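You operate a simulated robot arm through the tools that you are given. There is no shell and no other tool.

Carry out the task below with a simulated robot arm. There is one attempt and no reset: what you move stays moved.

## Task
Stow the white cap in the tub and the brush in the side tray, then roll the ladder back.
Fine: all the way back, brake on again at the end; the tub and the other caps stay on their steps. Set down upright: brush with yellow band.
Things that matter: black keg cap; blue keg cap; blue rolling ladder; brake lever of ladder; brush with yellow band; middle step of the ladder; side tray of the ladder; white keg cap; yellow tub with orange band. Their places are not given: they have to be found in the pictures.

The check looks at the end state, three seconds after you hand in, the way a careful person would. Anything else that was tipped, shoved, dropped, spilled or broken makes it a failure. Lids that push on must go on centred and level and be pressed home; caps that screw on are set level and turned clockwise until they are tight.

## Robot
A 7-joint arm with a two-finger parallel gripper, fixed in place. Base frame: the origin is at the foot of the arm, x ahead of it, y to its left, z up. Readings come in m, degrees, newtons and seconds.
Its first joint turns from -166.0 to 166.0 degrees. Payload 4.4 kg.
The TCP is the grasp point between the finger pads, 0.023 m short of the fingertips. In the tool frame z runs along the fingers and y along their closing line. Largest opening 0.094 m; finger width 0.038, thickness 0.01; the body of the gripper, 0.054 by 0.096 m, starts 0.039 m behind the TCP.
Orientation is that of the tool frame in the base frame, as a unit quaternion [x, y, z, w]. With the fingers straight down and closing along the base's y, the tool's x points along the base's -x, its y along +y and its z along -z.

## Interface
- The arm moves only by the tool move_arm. Its argument "series" is one flat list of numbers, 7 for each row, row after row: the turn, a rotation vector about the tool's x, y, z in units of 120 degrees (1.0 is 120 degrees), then the shift along the tool's x, y, z in units of 500 mm (1.0 is 500 mm), then the opening, from 0 (shut) to 1 (fully open). In form: [ax, ay, az, tx, ty, tz, fingers, ax, ay, az, tx, ty, tz, fingers, ...]. A call has 1 to 20 rows; each row is the pose to reach, as a shift and turn from the pose commanded when the call began, along the tool's axes at that moment. A call with a number of a shift or a turn outside -1 to 1 is refused whole. A row lasts 0.2 s, in which the tool goes at most 0.05 m and 8.6 degrees; a call with a longer step from one row to the next is refused whole, and so is a gripper value outside its range. Where a pose cannot be reached the arm comes as near as it can. A force on the tool above 80 N (or 10 N above the force at the start of the call, whichever is more), or a blocked arm, ends the call early, and 0.2 s more pass. The fingers move at their own pace (about 0.072 m/s each) and stop on an object; they squeeze with about 21 N. The grip force told is the motor's: it shows also when the fingers shut on nothing. Time passes only in rows, and 0.2 s behind the last, so rows that repeat a pose let the fingers close. The reply holds the time, the measured pose of the TCP, the force on the tool along the base axes, the opening and the grip force, in the units named above and with some noise, with the torque about the TCP (base axes, N m) and any sound that the robot's microphone picked up.
- Cameras (640 x 400 px; columns grow to the right, rows downward): "scene" is fixed at [0.0495, 0.651, 1.5972]; the picture's right is [-0.45, -0.89, 0.00], its down [-0.64, 0.33, -0.70] and it looks along [0.62, -0.32, -0.72] (base axes); focal length 235 px, centre (320, 200). "wrist" rides on the gripper at [0.086, 0.016, -0.075] in the tool frame; the picture's right is [-0.18, 0.98, 0.00], its down [-0.58, -0.11, -0.81] and it looks along [-0.79, -0.15, 0.59] (tool axes); focal length 243 px, centre (320, 200).
- camera(camera): a new picture of that camera. It takes no simulated time.
- pixel_to_xyz(camera, pixels): for up to 12 pixels [column, row] of the newest picture of that camera ("zoom" is the newest enlarged one), the place [x, y, z] in the base frame of the surface seen there, good to about 0.003 m. It takes no simulated time.
- close_up(camera, box): a new picture of the part [left, top, right, bottom] of that camera's present view, enlarged. It takes no simulated time.
- job_done(): hands the job in; it is judged then, once.

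Leave the gripper open and the arm clear of the work at the hand-in unless told otherwise.

The tools are called after "Request:" as name(argument=value, ...) on one line, values as JSON. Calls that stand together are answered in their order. move_arm: Moves the arm, as the interface text tells. Its arguments: {"type":"object","properties":{"series":{"type":"array","items":{"type":"number"}}},"required":["series"]} The other tools are called the same way: camera (camera) takes a picture; pixel_to_xyz (camera, pixels) gives the place of the surface under pixels of a picture; close_up (camera, box) takes an enlarged picture of a part of a camera's view; job_done () hands the job in.

At the start:

```text
t: 0.0
tool_pos: [0.8351, 0.2401, 1.3074]
tcp_rot: [0.0, 1.0, -0.001, -0.001]
contact_force: [-0.4, -0.9, 0.8]
torque: [-0.02, 0.03, -0.01]
width: 0.0939
grip_force: 0.1
```

scene: 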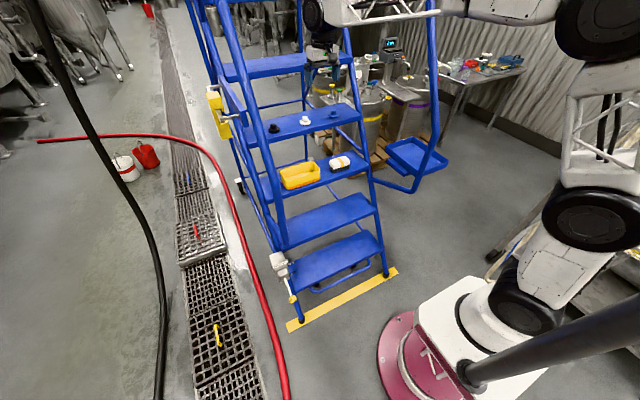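
wrist: 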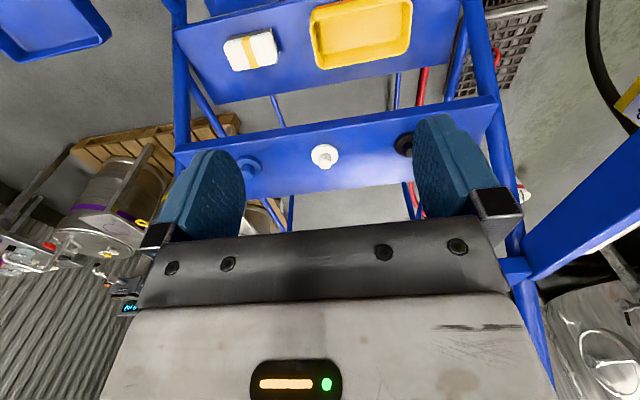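

I see the blue ladder in the scene view. The tub (300,175) and brush (340,163) are on one step, and the caps are on the step above: black (273,128), white (305,120), blue (333,114). The side tray is at (415,155). I'll take close-ups of the ladder, the tray and the lower part, where the brake should be.

Request:
close_up(camera="scene", box=[230, 80, 390, 200])

Request:
close_up(camera="scene", box=[240, 220, 420, 340])

Request:
close_up(camera="scene", box=[360, 100, 480, 200])

Request:
close_up(camera="scene", box=[180, 0, 460, 175])

```text
3.33 times, centred on (310, 140) of scene
```

zoom: 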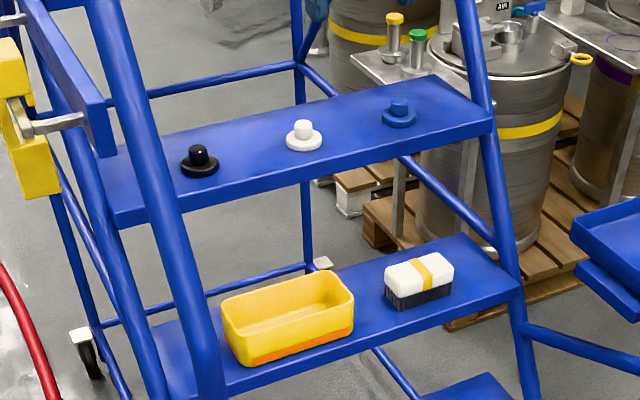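

```text
3.33 times, centred on (330, 280) of scene
```

zoom: 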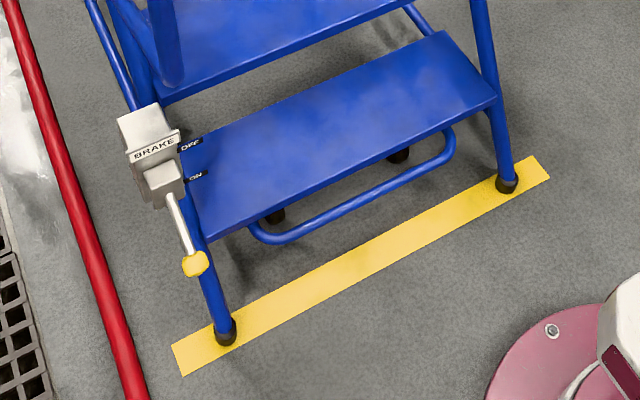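

```text
4.00 times, centred on (420, 150) of scene
```

zoom: 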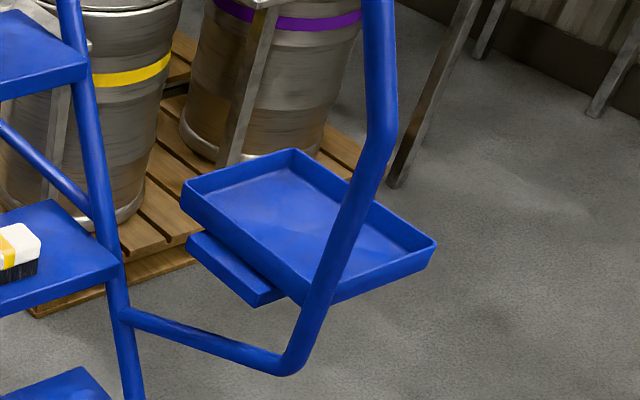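

```text
2.29 times, centred on (320, 88) of scene
```

zoom: 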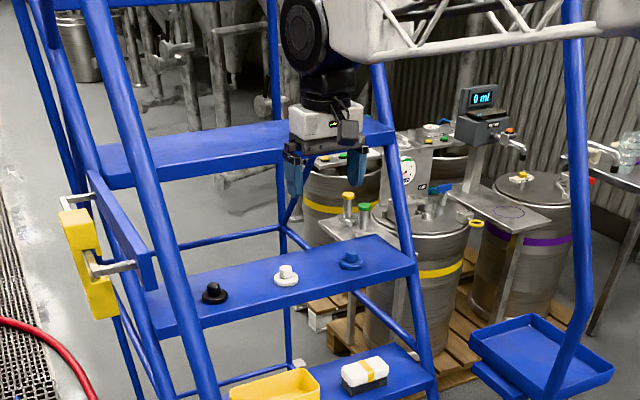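

Next I'll read places: the caps, tub, brush, tray, brake lever, yellow line and ladder feet.

Request:
camera(camera="scene")

Request:
pixel_to_xyz(camera="scene", pixels=[[305, 118], [273, 127], [333, 113], [300, 178], [340, 161], [415, 157], [289, 299], [279, 262], [301, 320], [386, 275], [330, 255], [330, 215]])

Request:
pixel_to_xyz(camera="scene", pixels=[[288, 325], [397, 270], [405, 170], [436, 160], [390, 150], [420, 172], [413, 190], [373, 180], [437, 130], [240, 185], [307, 180], [440, 330]])

Request:
close_up(camera="scene", box=[255, 240, 315, 330])

```text
taken
```

scene: 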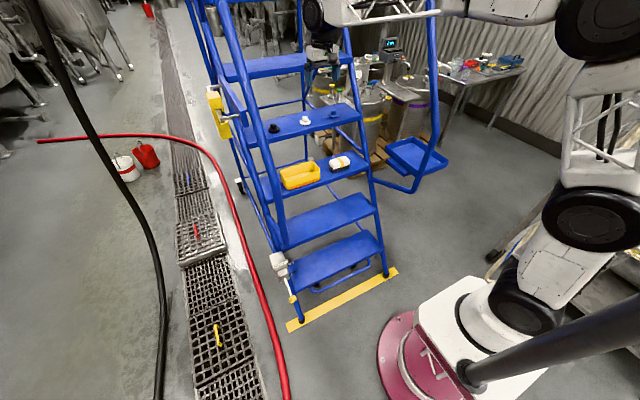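

```text
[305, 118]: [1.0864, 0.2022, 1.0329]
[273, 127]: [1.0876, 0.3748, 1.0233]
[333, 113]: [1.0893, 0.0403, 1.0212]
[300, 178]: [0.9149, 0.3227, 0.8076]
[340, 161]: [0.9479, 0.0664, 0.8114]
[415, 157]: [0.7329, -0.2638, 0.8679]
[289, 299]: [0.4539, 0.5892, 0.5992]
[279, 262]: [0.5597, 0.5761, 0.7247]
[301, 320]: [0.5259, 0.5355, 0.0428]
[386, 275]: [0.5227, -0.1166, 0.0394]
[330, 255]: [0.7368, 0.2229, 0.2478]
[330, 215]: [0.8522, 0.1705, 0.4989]
```

```text
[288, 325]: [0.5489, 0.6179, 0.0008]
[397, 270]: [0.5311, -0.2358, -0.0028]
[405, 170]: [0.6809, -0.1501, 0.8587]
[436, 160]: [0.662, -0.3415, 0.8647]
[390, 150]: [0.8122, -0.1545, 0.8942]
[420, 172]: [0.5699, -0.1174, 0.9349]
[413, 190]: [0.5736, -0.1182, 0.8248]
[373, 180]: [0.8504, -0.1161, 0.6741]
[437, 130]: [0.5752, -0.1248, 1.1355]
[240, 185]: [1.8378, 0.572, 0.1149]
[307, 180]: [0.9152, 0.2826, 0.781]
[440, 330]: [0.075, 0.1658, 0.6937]
```

```text
4.44 times, centred on (285, 285) of scene
```

zoom: 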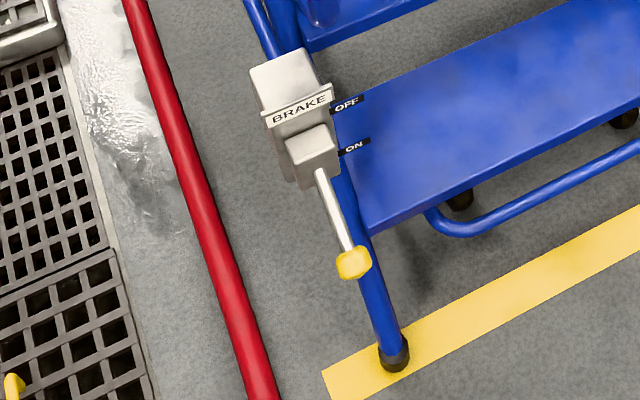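

The brake lever looks to be at ON, with its knob near (0.45, 0.59, 0.60). I still need to know what stops the ladder at the back, so I'll look at the yellow block at (217,112), the floor behind, and the rear wheels.

Request:
close_up(camera="scene", box=[195, 75, 255, 145])

Request:
close_up(camera="scene", box=[150, 0, 310, 110])

Request:
close_up(camera="scene", box=[215, 140, 315, 220])

Request:
close_up(camera="wrist", box=[160, 0, 520, 225])

```text
5.71 times, centred on (225, 110) of scene
```

zoom: 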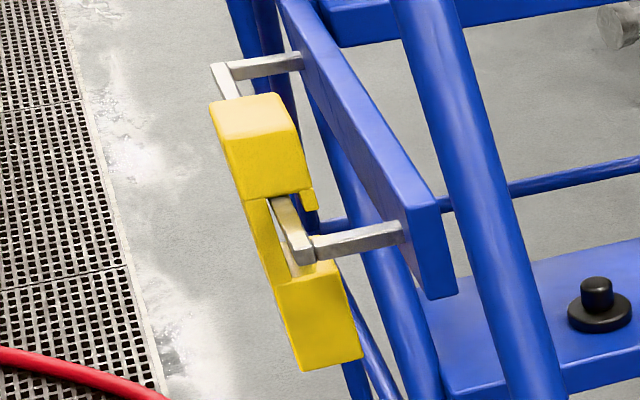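

```text
3.64 times, centred on (230, 55) of scene
```

zoom: 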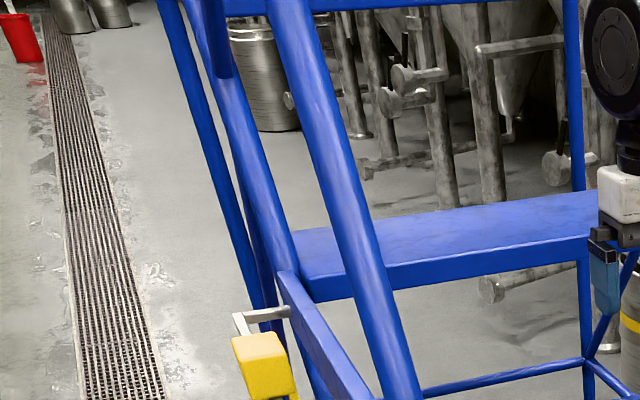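

```text
5.00 times, centred on (265, 180) of scene
```

zoom: 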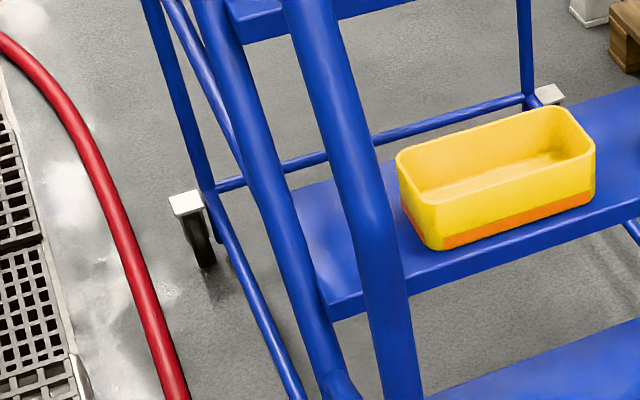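

```text
1.78 times, centred on (340, 112) of wrist
```

zoom: 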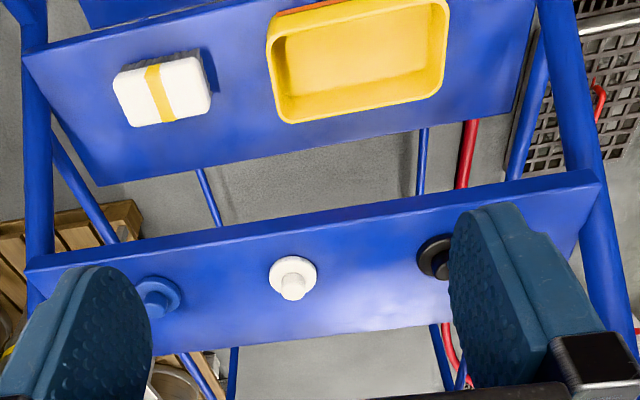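

I'll read more geometry: the ends of the yellow line, the rear wheels, the rails, the pallet and the step edges.

Request:
pixel_to_xyz(camera="scene", pixels=[[291, 332], [287, 324], [390, 268], [397, 274], [238, 183], [324, 159], [352, 168], [337, 163], [365, 135], [268, 210], [360, 170], [215, 92]])

Request:
pixel_to_xyz(camera="scene", pixels=[[275, 130], [262, 80], [238, 20], [348, 30], [359, 80], [370, 170], [437, 60], [432, 10], [225, 112], [248, 130], [258, 200], [245, 150]])

Request:
pixel_to_xyz(camera="scene", pixels=[[262, 145], [362, 115], [245, 130], [345, 102], [270, 190], [372, 165], [300, 130], [310, 110], [300, 190], [330, 165], [348, 157], [340, 170]])

```text
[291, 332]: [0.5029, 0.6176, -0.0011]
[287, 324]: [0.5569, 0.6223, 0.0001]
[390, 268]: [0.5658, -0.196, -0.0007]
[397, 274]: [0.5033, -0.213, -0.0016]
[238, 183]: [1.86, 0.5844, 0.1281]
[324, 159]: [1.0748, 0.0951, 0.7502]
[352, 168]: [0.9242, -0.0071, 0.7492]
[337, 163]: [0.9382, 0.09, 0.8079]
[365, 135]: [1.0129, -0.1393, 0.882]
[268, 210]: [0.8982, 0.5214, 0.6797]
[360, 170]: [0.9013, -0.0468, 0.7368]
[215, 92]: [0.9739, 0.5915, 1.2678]
```

```text
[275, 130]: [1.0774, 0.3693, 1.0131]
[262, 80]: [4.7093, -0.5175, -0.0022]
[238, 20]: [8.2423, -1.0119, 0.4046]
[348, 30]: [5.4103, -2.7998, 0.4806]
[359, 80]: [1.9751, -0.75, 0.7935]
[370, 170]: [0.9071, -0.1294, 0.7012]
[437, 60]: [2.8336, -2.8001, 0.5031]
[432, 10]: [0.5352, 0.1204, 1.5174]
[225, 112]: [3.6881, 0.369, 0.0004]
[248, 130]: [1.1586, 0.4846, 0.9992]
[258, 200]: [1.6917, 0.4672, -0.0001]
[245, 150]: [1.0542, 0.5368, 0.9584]
```

```text
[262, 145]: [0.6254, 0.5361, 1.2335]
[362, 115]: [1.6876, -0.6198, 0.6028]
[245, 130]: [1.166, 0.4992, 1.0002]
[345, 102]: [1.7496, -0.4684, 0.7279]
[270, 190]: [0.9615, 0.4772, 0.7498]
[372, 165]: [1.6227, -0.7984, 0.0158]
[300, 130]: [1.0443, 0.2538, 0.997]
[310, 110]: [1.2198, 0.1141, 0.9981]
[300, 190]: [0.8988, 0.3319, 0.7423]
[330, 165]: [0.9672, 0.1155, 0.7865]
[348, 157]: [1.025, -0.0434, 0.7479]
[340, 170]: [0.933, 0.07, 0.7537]
```

The steps are at z≈0.75 (tub and brush) and z≈1.0 (caps). The handrails are at y≈0.54 and y≈-0.12. Now I'll measure the white cap, brush and tub from the wrist view.

Request:
close_up(camera="wrist", box=[285, 130, 365, 180])

Request:
camera(camera="wrist")

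Request:
pixel_to_xyz(camera="wrist", pixels=[[324, 162], [324, 148], [312, 156], [338, 156], [328, 168], [250, 50], [227, 45], [272, 35], [232, 70], [277, 62], [250, 168], [404, 145]])

Request:
pixel_to_xyz(camera="wrist", pixels=[[312, 10], [410, 3], [320, 66], [404, 52], [365, 30], [320, 130], [320, 180], [300, 90], [350, 80], [205, 160], [480, 100], [180, 60]])

```text
8.00 times, centred on (325, 155) of wrist
```

zoom: 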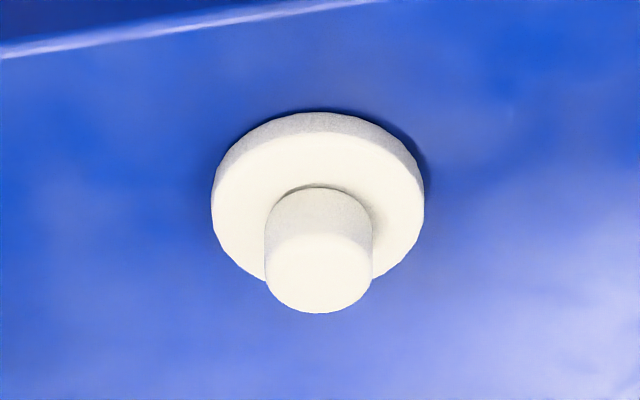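

```text
taken
```

wrist: 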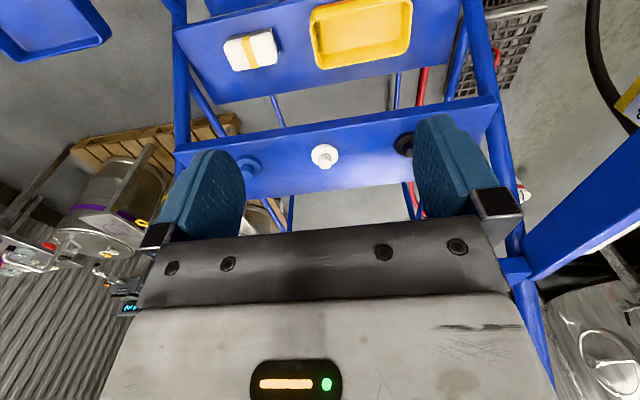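

```text
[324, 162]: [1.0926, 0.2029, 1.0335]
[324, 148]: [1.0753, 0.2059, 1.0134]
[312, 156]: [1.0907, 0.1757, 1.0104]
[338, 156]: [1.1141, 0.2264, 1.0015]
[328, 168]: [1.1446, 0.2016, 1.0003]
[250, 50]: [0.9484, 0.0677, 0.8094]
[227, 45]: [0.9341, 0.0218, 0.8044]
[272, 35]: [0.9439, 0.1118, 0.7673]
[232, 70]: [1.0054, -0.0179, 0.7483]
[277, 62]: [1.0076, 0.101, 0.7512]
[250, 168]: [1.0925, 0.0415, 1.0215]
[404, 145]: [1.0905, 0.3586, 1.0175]
```

```text
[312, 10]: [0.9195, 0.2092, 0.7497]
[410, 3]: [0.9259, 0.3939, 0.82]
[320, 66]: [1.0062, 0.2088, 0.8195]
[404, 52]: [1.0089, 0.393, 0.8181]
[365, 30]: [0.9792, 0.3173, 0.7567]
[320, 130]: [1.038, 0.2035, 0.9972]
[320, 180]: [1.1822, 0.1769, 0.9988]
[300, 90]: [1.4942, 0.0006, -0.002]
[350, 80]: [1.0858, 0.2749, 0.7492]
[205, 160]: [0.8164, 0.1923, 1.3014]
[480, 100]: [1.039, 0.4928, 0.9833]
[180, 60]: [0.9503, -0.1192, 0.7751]
```

White cap: centre about (1.088, 0.203), knob top z≈1.034, flange about 0.053 wide. Next I'll check where the arm's links run and read the tray corners and brush corners.

Request:
pixel_to_xyz(camera="scene", pixels=[[590, 215], [600, 25], [510, 10], [390, 12], [312, 12], [325, 45], [530, 310], [600, 120], [480, 320], [443, 325], [420, 375], [325, 60]])

Request:
close_up(camera="scene", box=[380, 130, 460, 180])

Request:
pixel_to_xyz(camera="zoom", pixels=[[60, 125], [275, 65], [540, 245], [330, 360], [300, 200], [120, 130], [280, 90], [480, 240], [340, 310], [200, 160], [400, 220], [270, 250]])

Request:
close_up(camera="scene", box=[316, 145, 364, 175])

Request:
pixel_to_xyz(camera="zoom", pixels=[[320, 200], [180, 140], [390, 60], [460, 130], [240, 220], [240, 300], [400, 260], [300, 70], [320, 120], [190, 230], [440, 190], [350, 60]])

```text
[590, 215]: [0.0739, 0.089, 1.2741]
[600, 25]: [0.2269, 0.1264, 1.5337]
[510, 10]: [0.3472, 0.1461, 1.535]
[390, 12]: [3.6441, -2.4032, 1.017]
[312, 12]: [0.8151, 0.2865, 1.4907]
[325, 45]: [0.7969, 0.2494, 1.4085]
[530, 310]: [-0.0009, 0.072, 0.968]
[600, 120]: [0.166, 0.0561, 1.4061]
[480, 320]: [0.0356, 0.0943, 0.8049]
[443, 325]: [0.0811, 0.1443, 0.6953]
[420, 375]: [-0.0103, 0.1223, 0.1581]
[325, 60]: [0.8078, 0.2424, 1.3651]
```

```text
8.00 times, centred on (420, 155) of scene
```

zoom: 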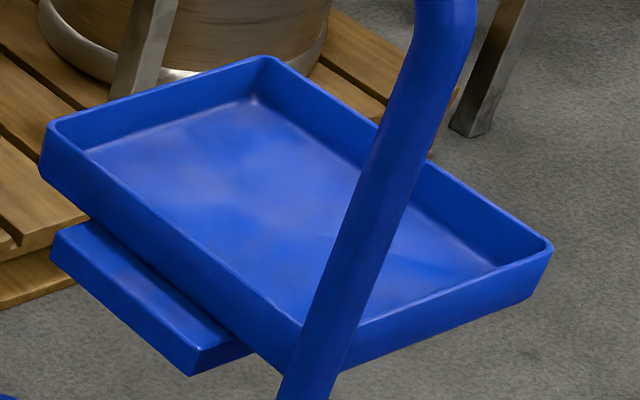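

```text
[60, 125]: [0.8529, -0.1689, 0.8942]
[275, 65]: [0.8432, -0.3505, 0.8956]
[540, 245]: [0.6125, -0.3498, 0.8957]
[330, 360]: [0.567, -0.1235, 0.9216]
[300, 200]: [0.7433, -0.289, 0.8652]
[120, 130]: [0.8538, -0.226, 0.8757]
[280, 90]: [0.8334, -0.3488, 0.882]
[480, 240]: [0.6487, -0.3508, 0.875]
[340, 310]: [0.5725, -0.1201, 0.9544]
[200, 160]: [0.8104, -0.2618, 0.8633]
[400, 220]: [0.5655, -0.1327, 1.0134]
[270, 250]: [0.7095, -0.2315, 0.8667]
```

```text
13.33 times, centred on (340, 160) of scene
```

zoom: 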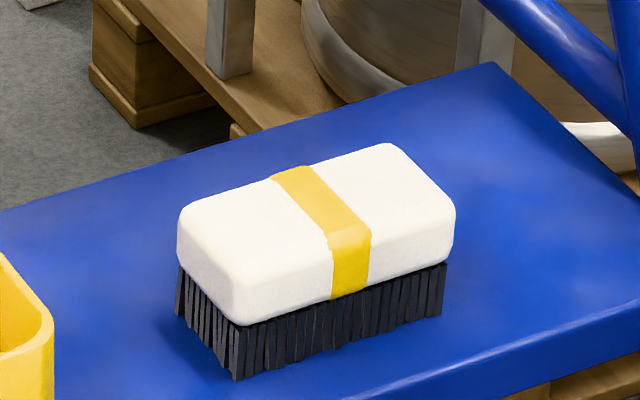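

```text
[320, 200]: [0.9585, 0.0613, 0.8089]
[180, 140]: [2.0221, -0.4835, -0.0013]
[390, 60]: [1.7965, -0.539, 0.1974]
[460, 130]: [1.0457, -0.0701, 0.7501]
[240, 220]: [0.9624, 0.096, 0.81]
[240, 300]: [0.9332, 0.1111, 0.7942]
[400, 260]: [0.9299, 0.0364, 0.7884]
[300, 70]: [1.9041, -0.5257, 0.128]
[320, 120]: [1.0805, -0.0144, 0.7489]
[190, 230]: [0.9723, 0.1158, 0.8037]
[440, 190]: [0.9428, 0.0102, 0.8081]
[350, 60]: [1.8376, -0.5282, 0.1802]
```

The tray floor is at z≈0.866, spanning x 0.60–0.855 and y -0.165 to -0.355. The brush is about 0.11 long (along y) and 0.06 wide. Before moving, I'll check the step above the caps, near (265,70), and the brush's back edge.

Request:
pixel_to_xyz(camera="zoom", pixels=[[385, 152], [215, 205], [300, 175], [430, 175], [260, 190], [340, 280], [210, 290], [440, 300], [240, 375], [440, 315], [182, 310], [445, 270]])

Request:
camera(camera="scene")

Request:
pixel_to_xyz(camera="scene", pixels=[[240, 72], [280, 72], [240, 80], [280, 75], [300, 70], [265, 62], [349, 58], [345, 64], [250, 76], [260, 75], [285, 68], [230, 82]])

```text
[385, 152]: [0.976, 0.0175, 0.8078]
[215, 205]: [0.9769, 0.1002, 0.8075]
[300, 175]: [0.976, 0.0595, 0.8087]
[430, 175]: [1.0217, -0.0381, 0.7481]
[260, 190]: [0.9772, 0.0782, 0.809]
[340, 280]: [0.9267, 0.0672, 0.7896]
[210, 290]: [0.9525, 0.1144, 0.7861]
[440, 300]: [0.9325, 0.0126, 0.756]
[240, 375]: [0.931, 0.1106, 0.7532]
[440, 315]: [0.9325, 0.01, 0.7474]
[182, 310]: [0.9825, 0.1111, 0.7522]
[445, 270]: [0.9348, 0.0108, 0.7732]
```

```text
taken
```

scene: 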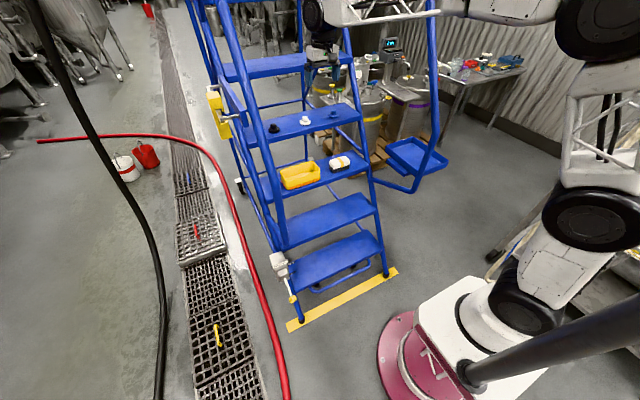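

```text
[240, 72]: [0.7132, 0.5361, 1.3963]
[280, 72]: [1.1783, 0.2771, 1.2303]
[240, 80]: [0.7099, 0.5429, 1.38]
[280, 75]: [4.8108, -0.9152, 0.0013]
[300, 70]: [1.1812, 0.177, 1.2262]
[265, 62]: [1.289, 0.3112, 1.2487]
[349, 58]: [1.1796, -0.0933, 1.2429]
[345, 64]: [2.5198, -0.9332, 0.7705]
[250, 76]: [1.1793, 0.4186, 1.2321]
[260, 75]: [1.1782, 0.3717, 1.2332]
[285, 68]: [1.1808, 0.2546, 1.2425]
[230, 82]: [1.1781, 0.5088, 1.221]
```

The step above the caps has its front edge at x≈1.18, so I'll approach the white cap with the tool tilted about 18° forward. This first move goes to (1.03, 0.203, 1.15), in front of and above the cap, with the fingers open.

Request:
move_arm(series=[0, -0.01667, 0, -0.04333, -0.00822, 0.03489, 1, 0, -0.03333, 0, -0.08667, -0.01644, 0.06978, 1, 0, -0.05, 0, -0.13, -0.02467, 0.10467, 1, 0, -0.06667, 0, -0.17333, -0.03289, 0.13956, 1, 0, -0.08333, 0, -0.21667, -0.04111, 0.17444, 1, 0, -0.1, 0, -0.26, -0.04933, 0.20933, 1, 0, -0.11667, 0, -0.30333, -0.05756, 0.24422, 1, 0, -0.13333, 0, -0.34667, -0.06578, 0.27911, 1, 0, -0.15, 0, -0.39, -0.074, 0.314, 1, 0, -0.15, 0, -0.39, -0.074, 0.314, 1])

Request:
camera(camera="wrist")

Request:
camera(camera="scene")

```text
t: 2.2
tool_pos: [1.0302, 0.202, 1.1511]
tcp_rot: [-0.001, 0.988, 0.001, 0.156]
contact_force: [-0.9, 0.0, 1.1]
torque: [-0.01, -0.02, -0.02]
width: 0.0938
grip_force: 0.0
```

```text
taken
```

wrist: 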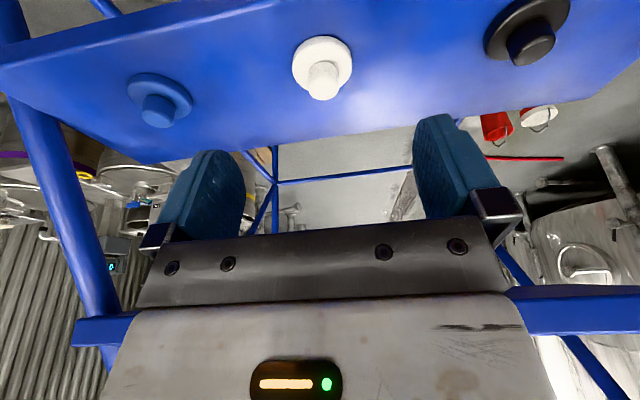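

```text
taken
```

scene: 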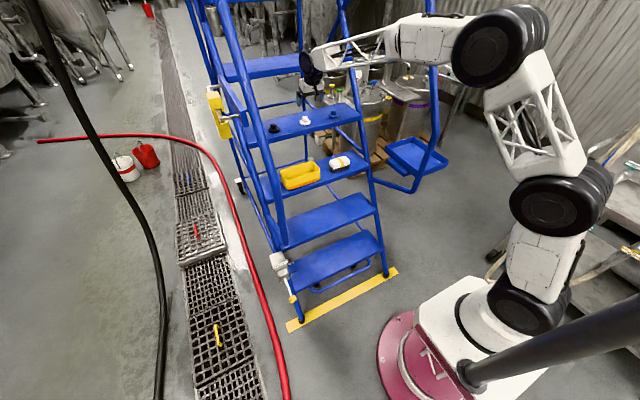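

Arrived at (1.030, 0.202, 1.151) with no contact. The white cap is at about (322,65) in the wrist view, so I'll measure it again from here.

Request:
close_up(camera="wrist", box=[272, 20, 372, 110])

Request:
pixel_to_xyz(camera="wrist", pixels=[[322, 84], [310, 82], [336, 82], [322, 94], [322, 70], [294, 62], [351, 62], [322, 38], [322, 48], [300, 75], [322, 62], [325, 72]])

```text
4.44 times, centred on (322, 65) of wrist
```

zoom: 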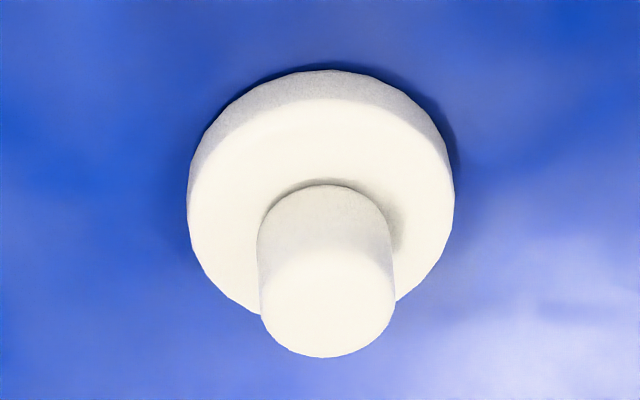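

```text
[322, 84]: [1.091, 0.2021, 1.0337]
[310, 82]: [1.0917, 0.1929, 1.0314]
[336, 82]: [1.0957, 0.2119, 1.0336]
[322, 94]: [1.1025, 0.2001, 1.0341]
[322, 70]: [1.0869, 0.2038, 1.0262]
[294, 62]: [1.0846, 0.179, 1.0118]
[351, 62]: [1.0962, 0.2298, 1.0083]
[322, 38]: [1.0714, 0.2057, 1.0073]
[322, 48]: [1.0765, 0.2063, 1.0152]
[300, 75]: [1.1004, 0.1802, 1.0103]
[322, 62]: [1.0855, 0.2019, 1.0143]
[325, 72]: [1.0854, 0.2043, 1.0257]
```

The cap centre refines to about (1.096, 0.2025) with the knob top at 1.0337. I'll lower the open fingers around the knob to TCP z≈1.045 and look before closing.

Request:
move_arm(series=[0, 0, 0, -0.0322, 0, 0.07, 1, 0, 0, 0, -0.0644, 0, 0.13, 1, 0, 0, 0, -0.0644, 0, 0.18, 1, 0, 0, 0, -0.0644, 0, 0.22, 1, 0, 0, 0, -0.0644, 0, 0.2417, 1, 0, 0, 0, -0.0644, 0, 0.2417, 1])

Request:
camera(camera="wrist")

Request:
close_up(camera="scene", box=[260, 60, 380, 140])

```text
t: 3.6
tool_pos: [1.0978, 0.2018, 1.0452]
tcp_rot: [-0.001, 0.988, 0.0, 0.157]
contact_force: [-0.1, 0.4, -0.6]
torque: [0.03, 0.01, 0.01]
width: 0.094
grip_force: 0.1
```

```text
taken
```

wrist: 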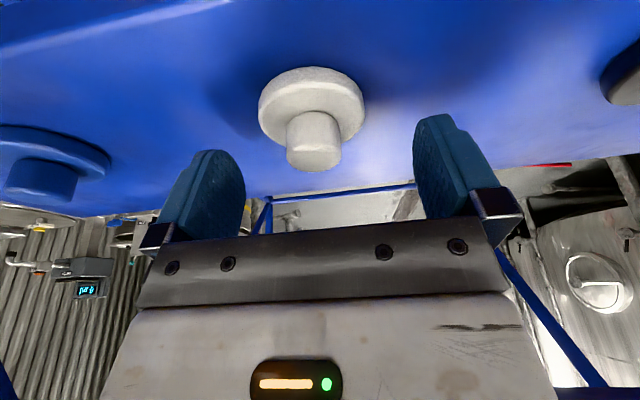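

```text
5.00 times, centred on (320, 100) of scene
```

zoom: 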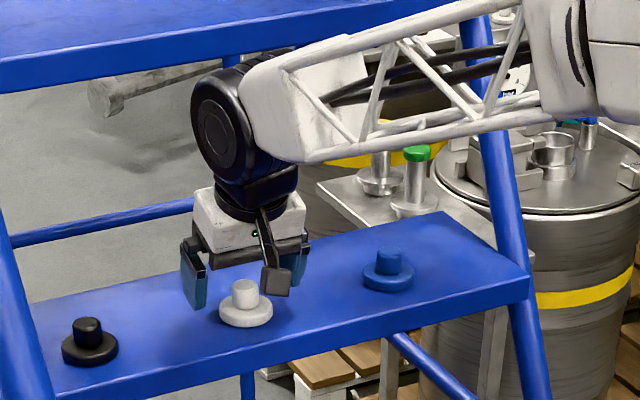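

The fingers straddle the knob with no contact. Closing the grip now.

Request:
move_arm(series=[0, 0, 0, 0, 0, 0, 0, 0, 0, 0, 0, 0, 0, 0, 0, 0, 0, 0, 0, 0, 0, 0, 0, 0, 0, 0, 0, 0, 0, 0, 0, 0, 0, 0, 0])

Request:
camera(camera="wrist")

Request:
close_up(camera="scene", box=[260, 60, 380, 140])

```text
t: 4.8
tool_pos: [1.0976, 0.2018, 1.0457]
tcp_rot: [0.0, 0.988, 0.0, 0.157]
contact_force: [0.1, -0.4, 1.2]
torque: [-0.05, -0.01, -0.01]
width: 0.0265
grip_force: 20.4
```

```text
taken
```

wrist: 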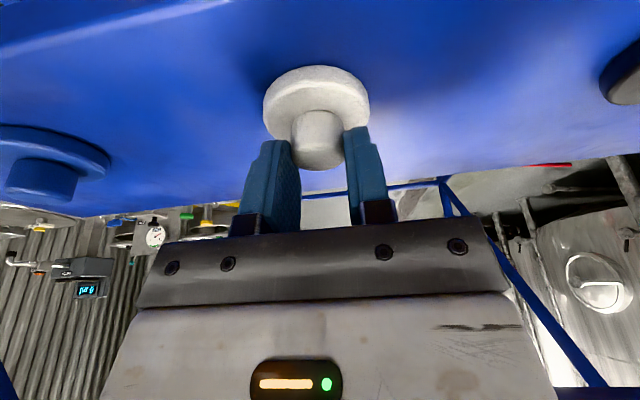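

```text
5.00 times, centred on (320, 100) of scene
```

zoom: 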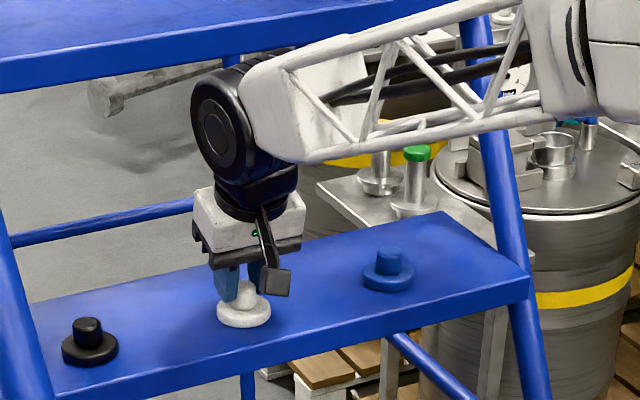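

Gripped: width 0.0265, force 20 N. Next I'll lift about 8 cm straight up, and I'll also measure the tub from the scene view.

Request:
move_arm(series=[0, 0, 0, -0.01236, 0, -0.03804, 0, 0, 0, 0, -0.02472, 0, -0.07608, 0, 0, 0, 0, -0.03708, 0, -0.11412, 0, 0, 0, 0, -0.04944, 0, -0.15216, 0, 0, 0, 0, -0.0618, 0, -0.1902, 0, 0, 0, 0, -0.0618, 0, -0.1902, 0])

Request:
close_up(camera="scene", box=[268, 150, 332, 198])

Request:
pixel_to_xyz(camera="zoom", pixels=[[130, 175], [150, 270], [440, 90], [520, 160], [300, 130], [330, 220], [200, 190], [260, 210], [400, 170], [470, 170], [280, 190], [210, 235]])

Request:
camera(camera="wrist")

```text
t: 6.2
tool_pos: [1.0977, 0.2022, 1.1464]
tcp_rot: [0.0, 0.988, 0.0, 0.157]
contact_force: [-0.6, -0.6, 0.0]
torque: [0.04, -0.03, 0.03]
width: 0.0263
grip_force: 21.2
```

```text
8.33 times, centred on (300, 174) of scene
```

zoom: 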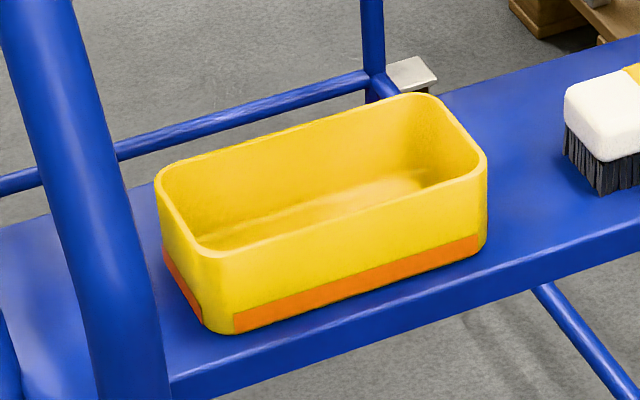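

```text
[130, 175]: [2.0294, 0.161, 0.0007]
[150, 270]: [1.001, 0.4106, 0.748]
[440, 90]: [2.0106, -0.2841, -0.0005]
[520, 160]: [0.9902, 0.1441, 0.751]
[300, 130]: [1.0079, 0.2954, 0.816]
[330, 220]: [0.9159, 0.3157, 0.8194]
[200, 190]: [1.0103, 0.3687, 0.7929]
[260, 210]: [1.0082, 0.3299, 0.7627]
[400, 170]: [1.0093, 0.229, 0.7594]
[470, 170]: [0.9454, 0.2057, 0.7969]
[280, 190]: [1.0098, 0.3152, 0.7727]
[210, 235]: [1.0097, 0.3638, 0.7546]
```

```text
taken
```

wrist: 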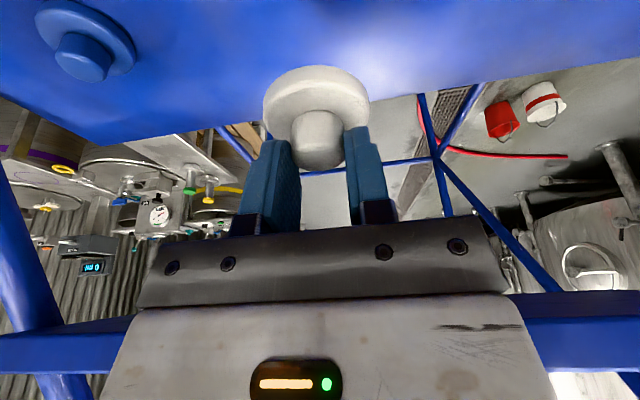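

Lifted, and the cap is still held level. The tub interior centre is about (0.965, 0.30) and its floor is near z≈0.756. I'll carry the cap over the tub and go down to z≈0.865.

Request:
move_arm(series=[0, 0, 0, 0.0495, 0.0388, -0.0161, 0, 0, 0, 0, 0.099, 0.0776, -0.0322, 0, 0, 0, 0, 0.1484, 0.1164, -0.0482, 0, 0, 0, 0, 0.1979, 0.1552, -0.0643, 0, 0, 0, 0, 0.2474, 0.194, -0.0804, 0, 0, 0, 0, 0.2721, 0.194, -0.0043, 0, 0, 0, 0, 0.2968, 0.194, 0.0718, 0, 0, 0, 0, 0.3215, 0.194, 0.1479, 0, 0, 0, 0, 0.3463, 0.194, 0.224, 0, 0, 0, 0, 0.371, 0.194, 0.3, 0, 0, 0, 0, 0.3957, 0.194, 0.3761, 0, 0, 0, 0, 0.4204, 0.194, 0.4522, 0, 0, 0, 0, 0.4204, 0.194, 0.4522, 0])

Request:
camera(camera="wrist")

Request:
close_up(camera="scene", box=[250, 110, 370, 200])

```text
t: 9.0
tool_pos: [0.9688, 0.2991, 0.8656]
tcp_rot: [0.0, 0.988, 0.0, 0.157]
contact_force: [1.2, 0.0, 0.3]
torque: [-0.01, 0.02, -0.02]
width: 0.0264
grip_force: 20.7
```

```text
taken
```

wrist: 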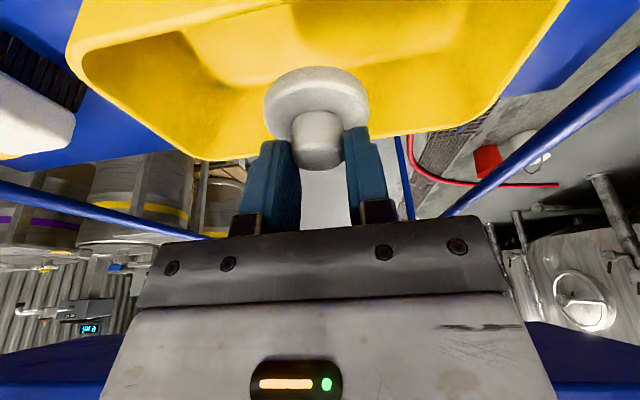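

```text
4.44 times, centred on (310, 155) of scene
```

zoom: 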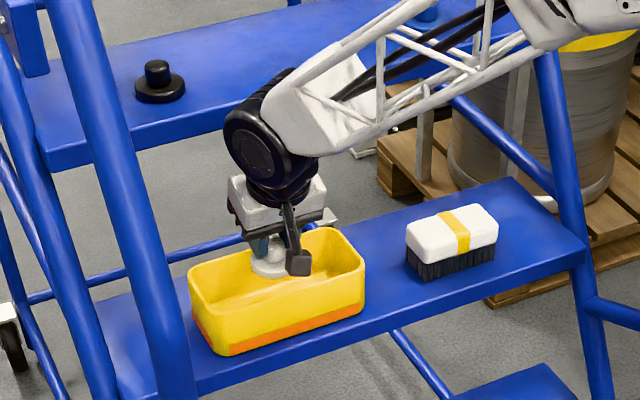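

The cap is over the middle of the tub. I'll lower it to TCP z≈0.806, just above the tub floor.

Request:
move_arm(series=[0, 0, 0, 0.0136, 0, 0.0376, 0, 0, 0, 0, 0.0273, 0, 0.0753, 0, 0, 0, 0, 0.034, 0, 0.095, 0, 0, 0, 0, 0.0409, 0, 0.1129, 0, 0, 0, 0, 0.0409, 0, 0.1129, 0])

Request:
camera(camera="wrist")

Request:
close_up(camera="scene", box=[268, 140, 340, 200])

```text
t: 10.2
tool_pos: [0.9649, 0.2998, 0.8066]
tcp_rot: [0.0, 0.988, -0.001, 0.156]
contact_force: [0.8, 0.6, -0.9]
torque: [-0.01, 0.01, 0.02]
width: 0.0265
grip_force: 21.0
```

```text
taken
```

wrist: 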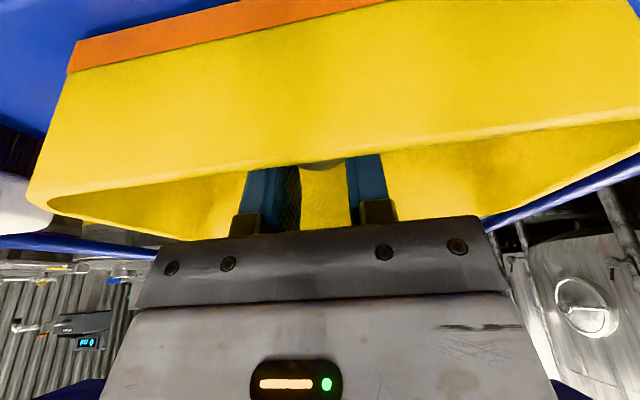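

```text
6.67 times, centred on (304, 170) of scene
```

zoom: 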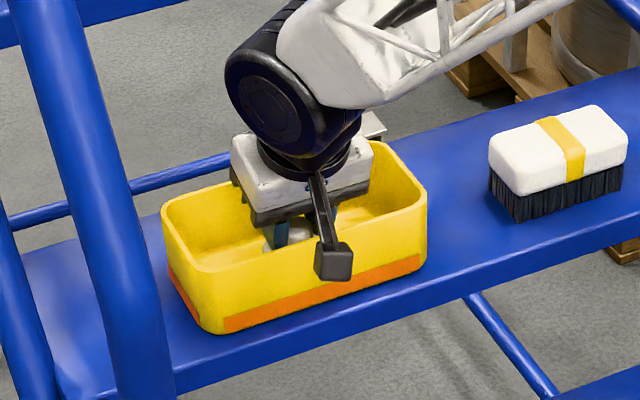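

No contact yet. I'll lower 3 mm more, release the cap, and read the force.

Request:
move_arm(series=[0, 0, 0, 0.001, 0, 0.003, 0, 0, 0, 0, 0.0019, 0, 0.0057, 0, 0, 0, 0, 0.0019, 0, 0.0057, 0])

```text
t: 11.0
tool_pos: [0.9665, 0.2987, 0.8034]
tcp_rot: [-0.001, 0.988, 0.0, 0.156]
contact_force: [-0.1, -0.5, -0.9]
torque: [0.0, -0.02, 0.01]
width: 0.0262
grip_force: 20.6
```

Still no contact, and the cap is about 2–3 mm above the floor. Opening the fingers to let it settle.

Request:
move_arm(series=[0, 0, 0, 0, 0, 0, 0.4, 0, 0, 0, 0, 0, 0, 0.7, 0, 0, 0, 0, 0, 0, 0.8, 0, 0, 0, 0, 0, 0, 0.8])

Request:
close_up(camera="scene", box=[268, 140, 340, 200])

```text
t: 12.0
tool_pos: [0.9662, 0.2984, 0.802]
tcp_rot: [0.0, 0.988, 0.0, 0.157]
contact_force: [-0.4, -1.6, 0.1]
torque: [-0.03, 0.0, 0.01]
width: 0.0754
grip_force: 0.1
```

```text
6.67 times, centred on (304, 170) of scene
```

zoom: 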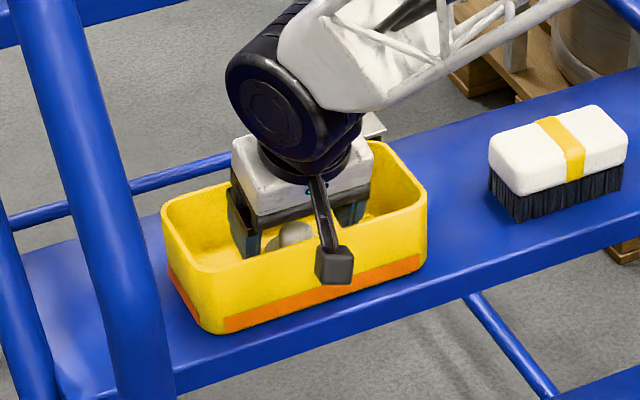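

The cap sits on the tub floor. Now I'll go straight up to z≈1.0.

Request:
move_arm(series=[0, 0, 0, -0.0124, 0, -0.038, 0.8, 0, 0, 0, -0.0309, 0, -0.0951, 0.8, 0, 0, 0, -0.0525, 0, -0.1617, 0.8, 0, 0, 0, -0.0773, 0, -0.2378, 0.8, 0, 0, 0, -0.102, 0, -0.3138, 0.8, 0, 0, 0, -0.1236, 0, -0.3804, 0.8, 0, 0, 0, -0.1236, 0, -0.3804, 0.8])

Request:
close_up(camera="scene", box=[260, 130, 370, 200])

Request:
camera(camera="wrist")

```text
t: 13.6
tool_pos: [0.965, 0.2986, 1.0029]
tcp_rot: [0.0, 0.988, 0.0, 0.156]
contact_force: [0.3, 0.1, 0.0]
torque: [0.0, -0.04, 0.01]
width: 0.0752
grip_force: 0.0
```

```text
5.71 times, centred on (315, 165) of scene
```

zoom: 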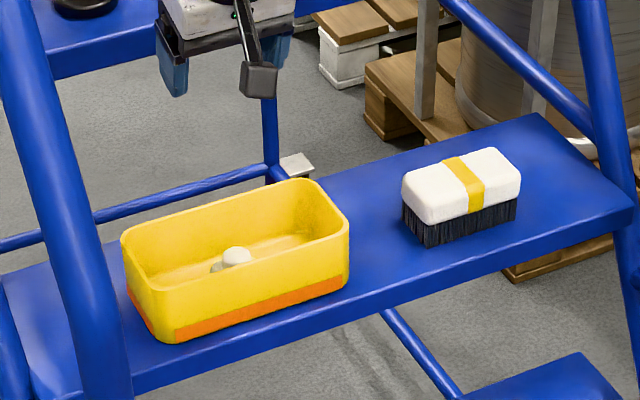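

```text
taken
```

wrist: 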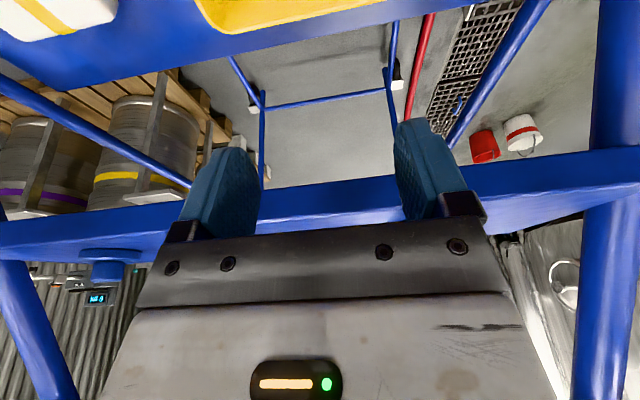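

The white cap stands upright in the tub, and nothing else has moved. Next is the brush: centre about (0.954, 0.063), 0.054 wide in x. I'll move to (0.86, 0.063, 1.06) with the tool vertical, then turn it 90° so the fingers close along x.

Request:
move_arm(series=[0, 0.01875, 0, 0.0206, -0.059, -0.0217, 0.8, 0, 0.0375, 0, 0.0411, -0.118, -0.0433, 0.8, 0, 0.05625, 0, 0.0617, -0.177, -0.065, 0.8, 0, 0.075, 0, 0.0823, -0.236, -0.0867, 0.9, 0, 0.09375, 0, 0.1028, -0.295, -0.1083, 1, 0, 0.1125, 0, 0.1234, -0.354, -0.13, 1, 0, 0.13125, 0, 0.1439, -0.413, -0.1516, 1, 0, 0.15, 0, 0.1645, -0.472, -0.1733, 1, 0, 0.15, 0, 0.1645, -0.472, -0.1733, 1])

Request:
camera(camera="wrist")

Request:
pixel_to_xyz(camera="wrist", pixels=[[320, 100], [320, 60], [280, 60], [360, 60], [320, 30], [300, 80], [340, 80], [270, 40], [370, 40], [320, 10], [280, 20], [350, 20]])

```text
t: 15.6
tool_pos: [0.8612, 0.0623, 1.0599]
tcp_rot: [0.001, 1.0, 0.001, 0.0]
contact_force: [-0.1, -0.2, 0.5]
torque: [-0.04, -0.03, 0.01]
width: 0.0942
grip_force: 0.0
```

```text
taken
```

wrist: 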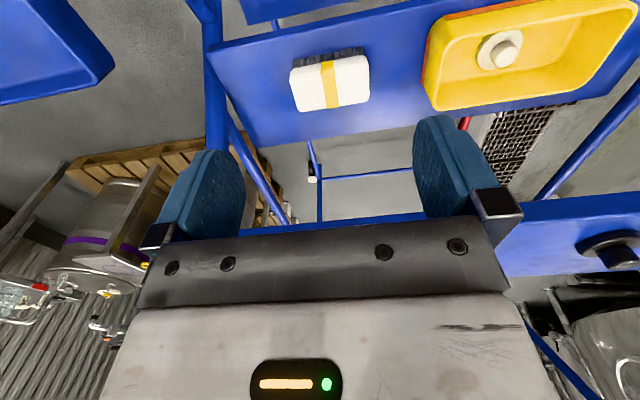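

```text
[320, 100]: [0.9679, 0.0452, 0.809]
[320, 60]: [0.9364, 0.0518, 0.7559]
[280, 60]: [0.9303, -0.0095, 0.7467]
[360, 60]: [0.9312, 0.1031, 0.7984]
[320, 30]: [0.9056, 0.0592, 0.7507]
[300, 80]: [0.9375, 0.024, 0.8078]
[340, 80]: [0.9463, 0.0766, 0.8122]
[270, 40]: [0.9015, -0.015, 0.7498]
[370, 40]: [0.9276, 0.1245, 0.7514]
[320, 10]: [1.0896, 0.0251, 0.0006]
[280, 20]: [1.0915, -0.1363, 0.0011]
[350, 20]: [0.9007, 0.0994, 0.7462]
```

The tool is vertical in front of the brush, and the brush is aligned with the base axes. Turning the tool -90° about its own axis, in place.

Request:
move_arm(series=[0, 0, -0.0682, 0, 0, 0, 1, 0, 0, -0.1364, 0, 0, 0, 1, 0, 0, -0.2045, 0, 0, 0, 1, 0, 0, -0.2727, 0, 0, 0, 1, 0, 0, -0.3409, 0, 0, 0, 1, 0, 0, -0.4091, 0, 0, 0, 1, 0, 0, -0.4773, 0, 0, 0, 1, 0, 0, -0.5455, 0, 0, 0, 1, 0, 0, -0.6136, 0, 0, 0, 1, 0, 0, -0.6818, 0, 0, 0, 1, 0, 0, -0.75, 0, 0, 0, 1, 0, 0, -0.75, 0, 0, 0, 1])

Request:
camera(camera="wrist")

Request:
camera(camera="scene")

```text
t: 18.2
tool_pos: [0.8607, 0.064, 1.0597]
tcp_rot: [0.708, -0.706, 0.0, -0.001]
contact_force: [-0.8, 0.1, 0.0]
torque: [0.01, -0.02, -0.04]
width: 0.0943
grip_force: 0.0
```

```text
taken
```

wrist: 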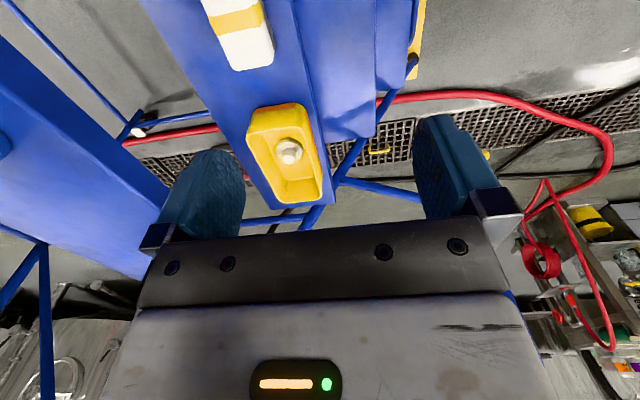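

```text
taken
```

scene: 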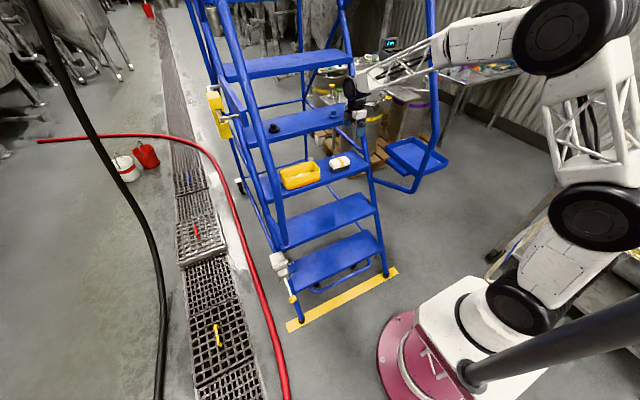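

The turn is done. The brush is still at centre (0.954, 0.063). I'll move over it and go down to z≈0.85 first, watching clearance to the step edge at x≈1.04.

Request:
move_arm(series=[0, 0, 0, 0, -0.0622, 0, 1, 0, 0, 0, 0, -0.1244, 0, 1, 0, 0, 0, 0, -0.1866, 0, 1, 0, 0, 0, 0, -0.1866, 0.07, 1, 0, 0, 0, 0, -0.1866, 0.14, 1, 0, 0, 0, 0, -0.1866, 0.21, 1, 0, 0, 0, 0, -0.1866, 0.28, 1, 0, 0, 0, 0, -0.1866, 0.35, 1, 0, 0, 0, 0, -0.1866, 0.42, 1, 0, 0, 0, 0, -0.1866, 0.42, 1])

Request:
close_up(camera="scene", box=[280, 80, 400, 180])

Request:
camera(camera="wrist")

```text
t: 20.4
tool_pos: [0.9563, 0.0631, 0.8495]
tcp_rot: [0.707, -0.707, 0.0, 0.0]
contact_force: [-0.7, -0.3, -0.4]
torque: [0.01, -0.03, -0.04]
width: 0.0938
grip_force: 0.1
```

```text
4.00 times, centred on (340, 130) of scene
```

zoom: 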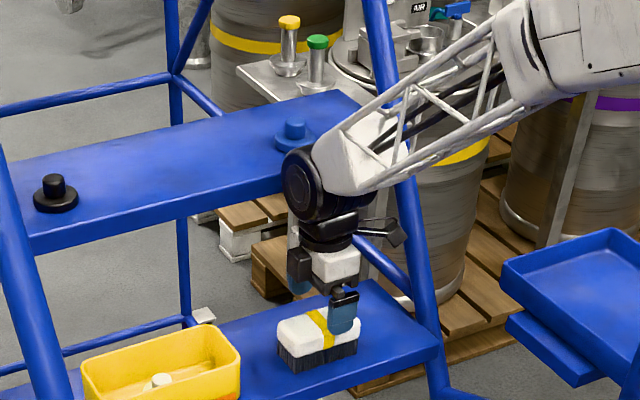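

```text
taken
```

wrist: 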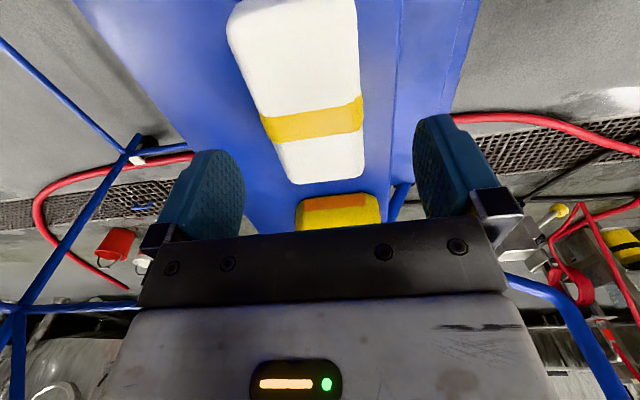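

No contact. Before going down, I'll check how far the black wrist joint sits from the cap step's front edge.

Request:
pixel_to_xyz(camera="zoom", pixels=[[300, 190], [290, 165], [315, 155], [285, 190], [330, 230], [250, 195], [275, 190], [310, 210], [265, 170], [320, 260], [290, 262], [350, 265]])

Request:
pixel_to_xyz(camera="wrist", pixels=[[290, 60], [350, 60], [240, 50], [358, 100], [280, 170], [364, 170], [320, 180], [262, 120], [320, 30], [300, 150], [340, 150], [250, 80]])

```text
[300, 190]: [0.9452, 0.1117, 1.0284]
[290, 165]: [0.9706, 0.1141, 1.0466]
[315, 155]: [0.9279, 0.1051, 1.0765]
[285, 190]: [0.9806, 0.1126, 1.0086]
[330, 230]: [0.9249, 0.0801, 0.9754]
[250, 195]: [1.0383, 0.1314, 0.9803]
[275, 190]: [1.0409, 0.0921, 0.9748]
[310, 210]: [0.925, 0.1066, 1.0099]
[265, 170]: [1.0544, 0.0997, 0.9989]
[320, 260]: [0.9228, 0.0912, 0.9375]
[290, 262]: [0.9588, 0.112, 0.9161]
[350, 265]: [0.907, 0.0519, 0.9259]
```

```text
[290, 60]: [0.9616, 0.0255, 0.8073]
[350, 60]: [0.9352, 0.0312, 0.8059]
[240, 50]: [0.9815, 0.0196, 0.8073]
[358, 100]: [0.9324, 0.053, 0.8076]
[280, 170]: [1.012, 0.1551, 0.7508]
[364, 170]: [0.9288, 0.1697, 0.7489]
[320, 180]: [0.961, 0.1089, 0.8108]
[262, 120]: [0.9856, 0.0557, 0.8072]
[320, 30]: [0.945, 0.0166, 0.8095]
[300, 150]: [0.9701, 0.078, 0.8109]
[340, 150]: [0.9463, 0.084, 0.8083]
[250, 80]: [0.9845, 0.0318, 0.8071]
```

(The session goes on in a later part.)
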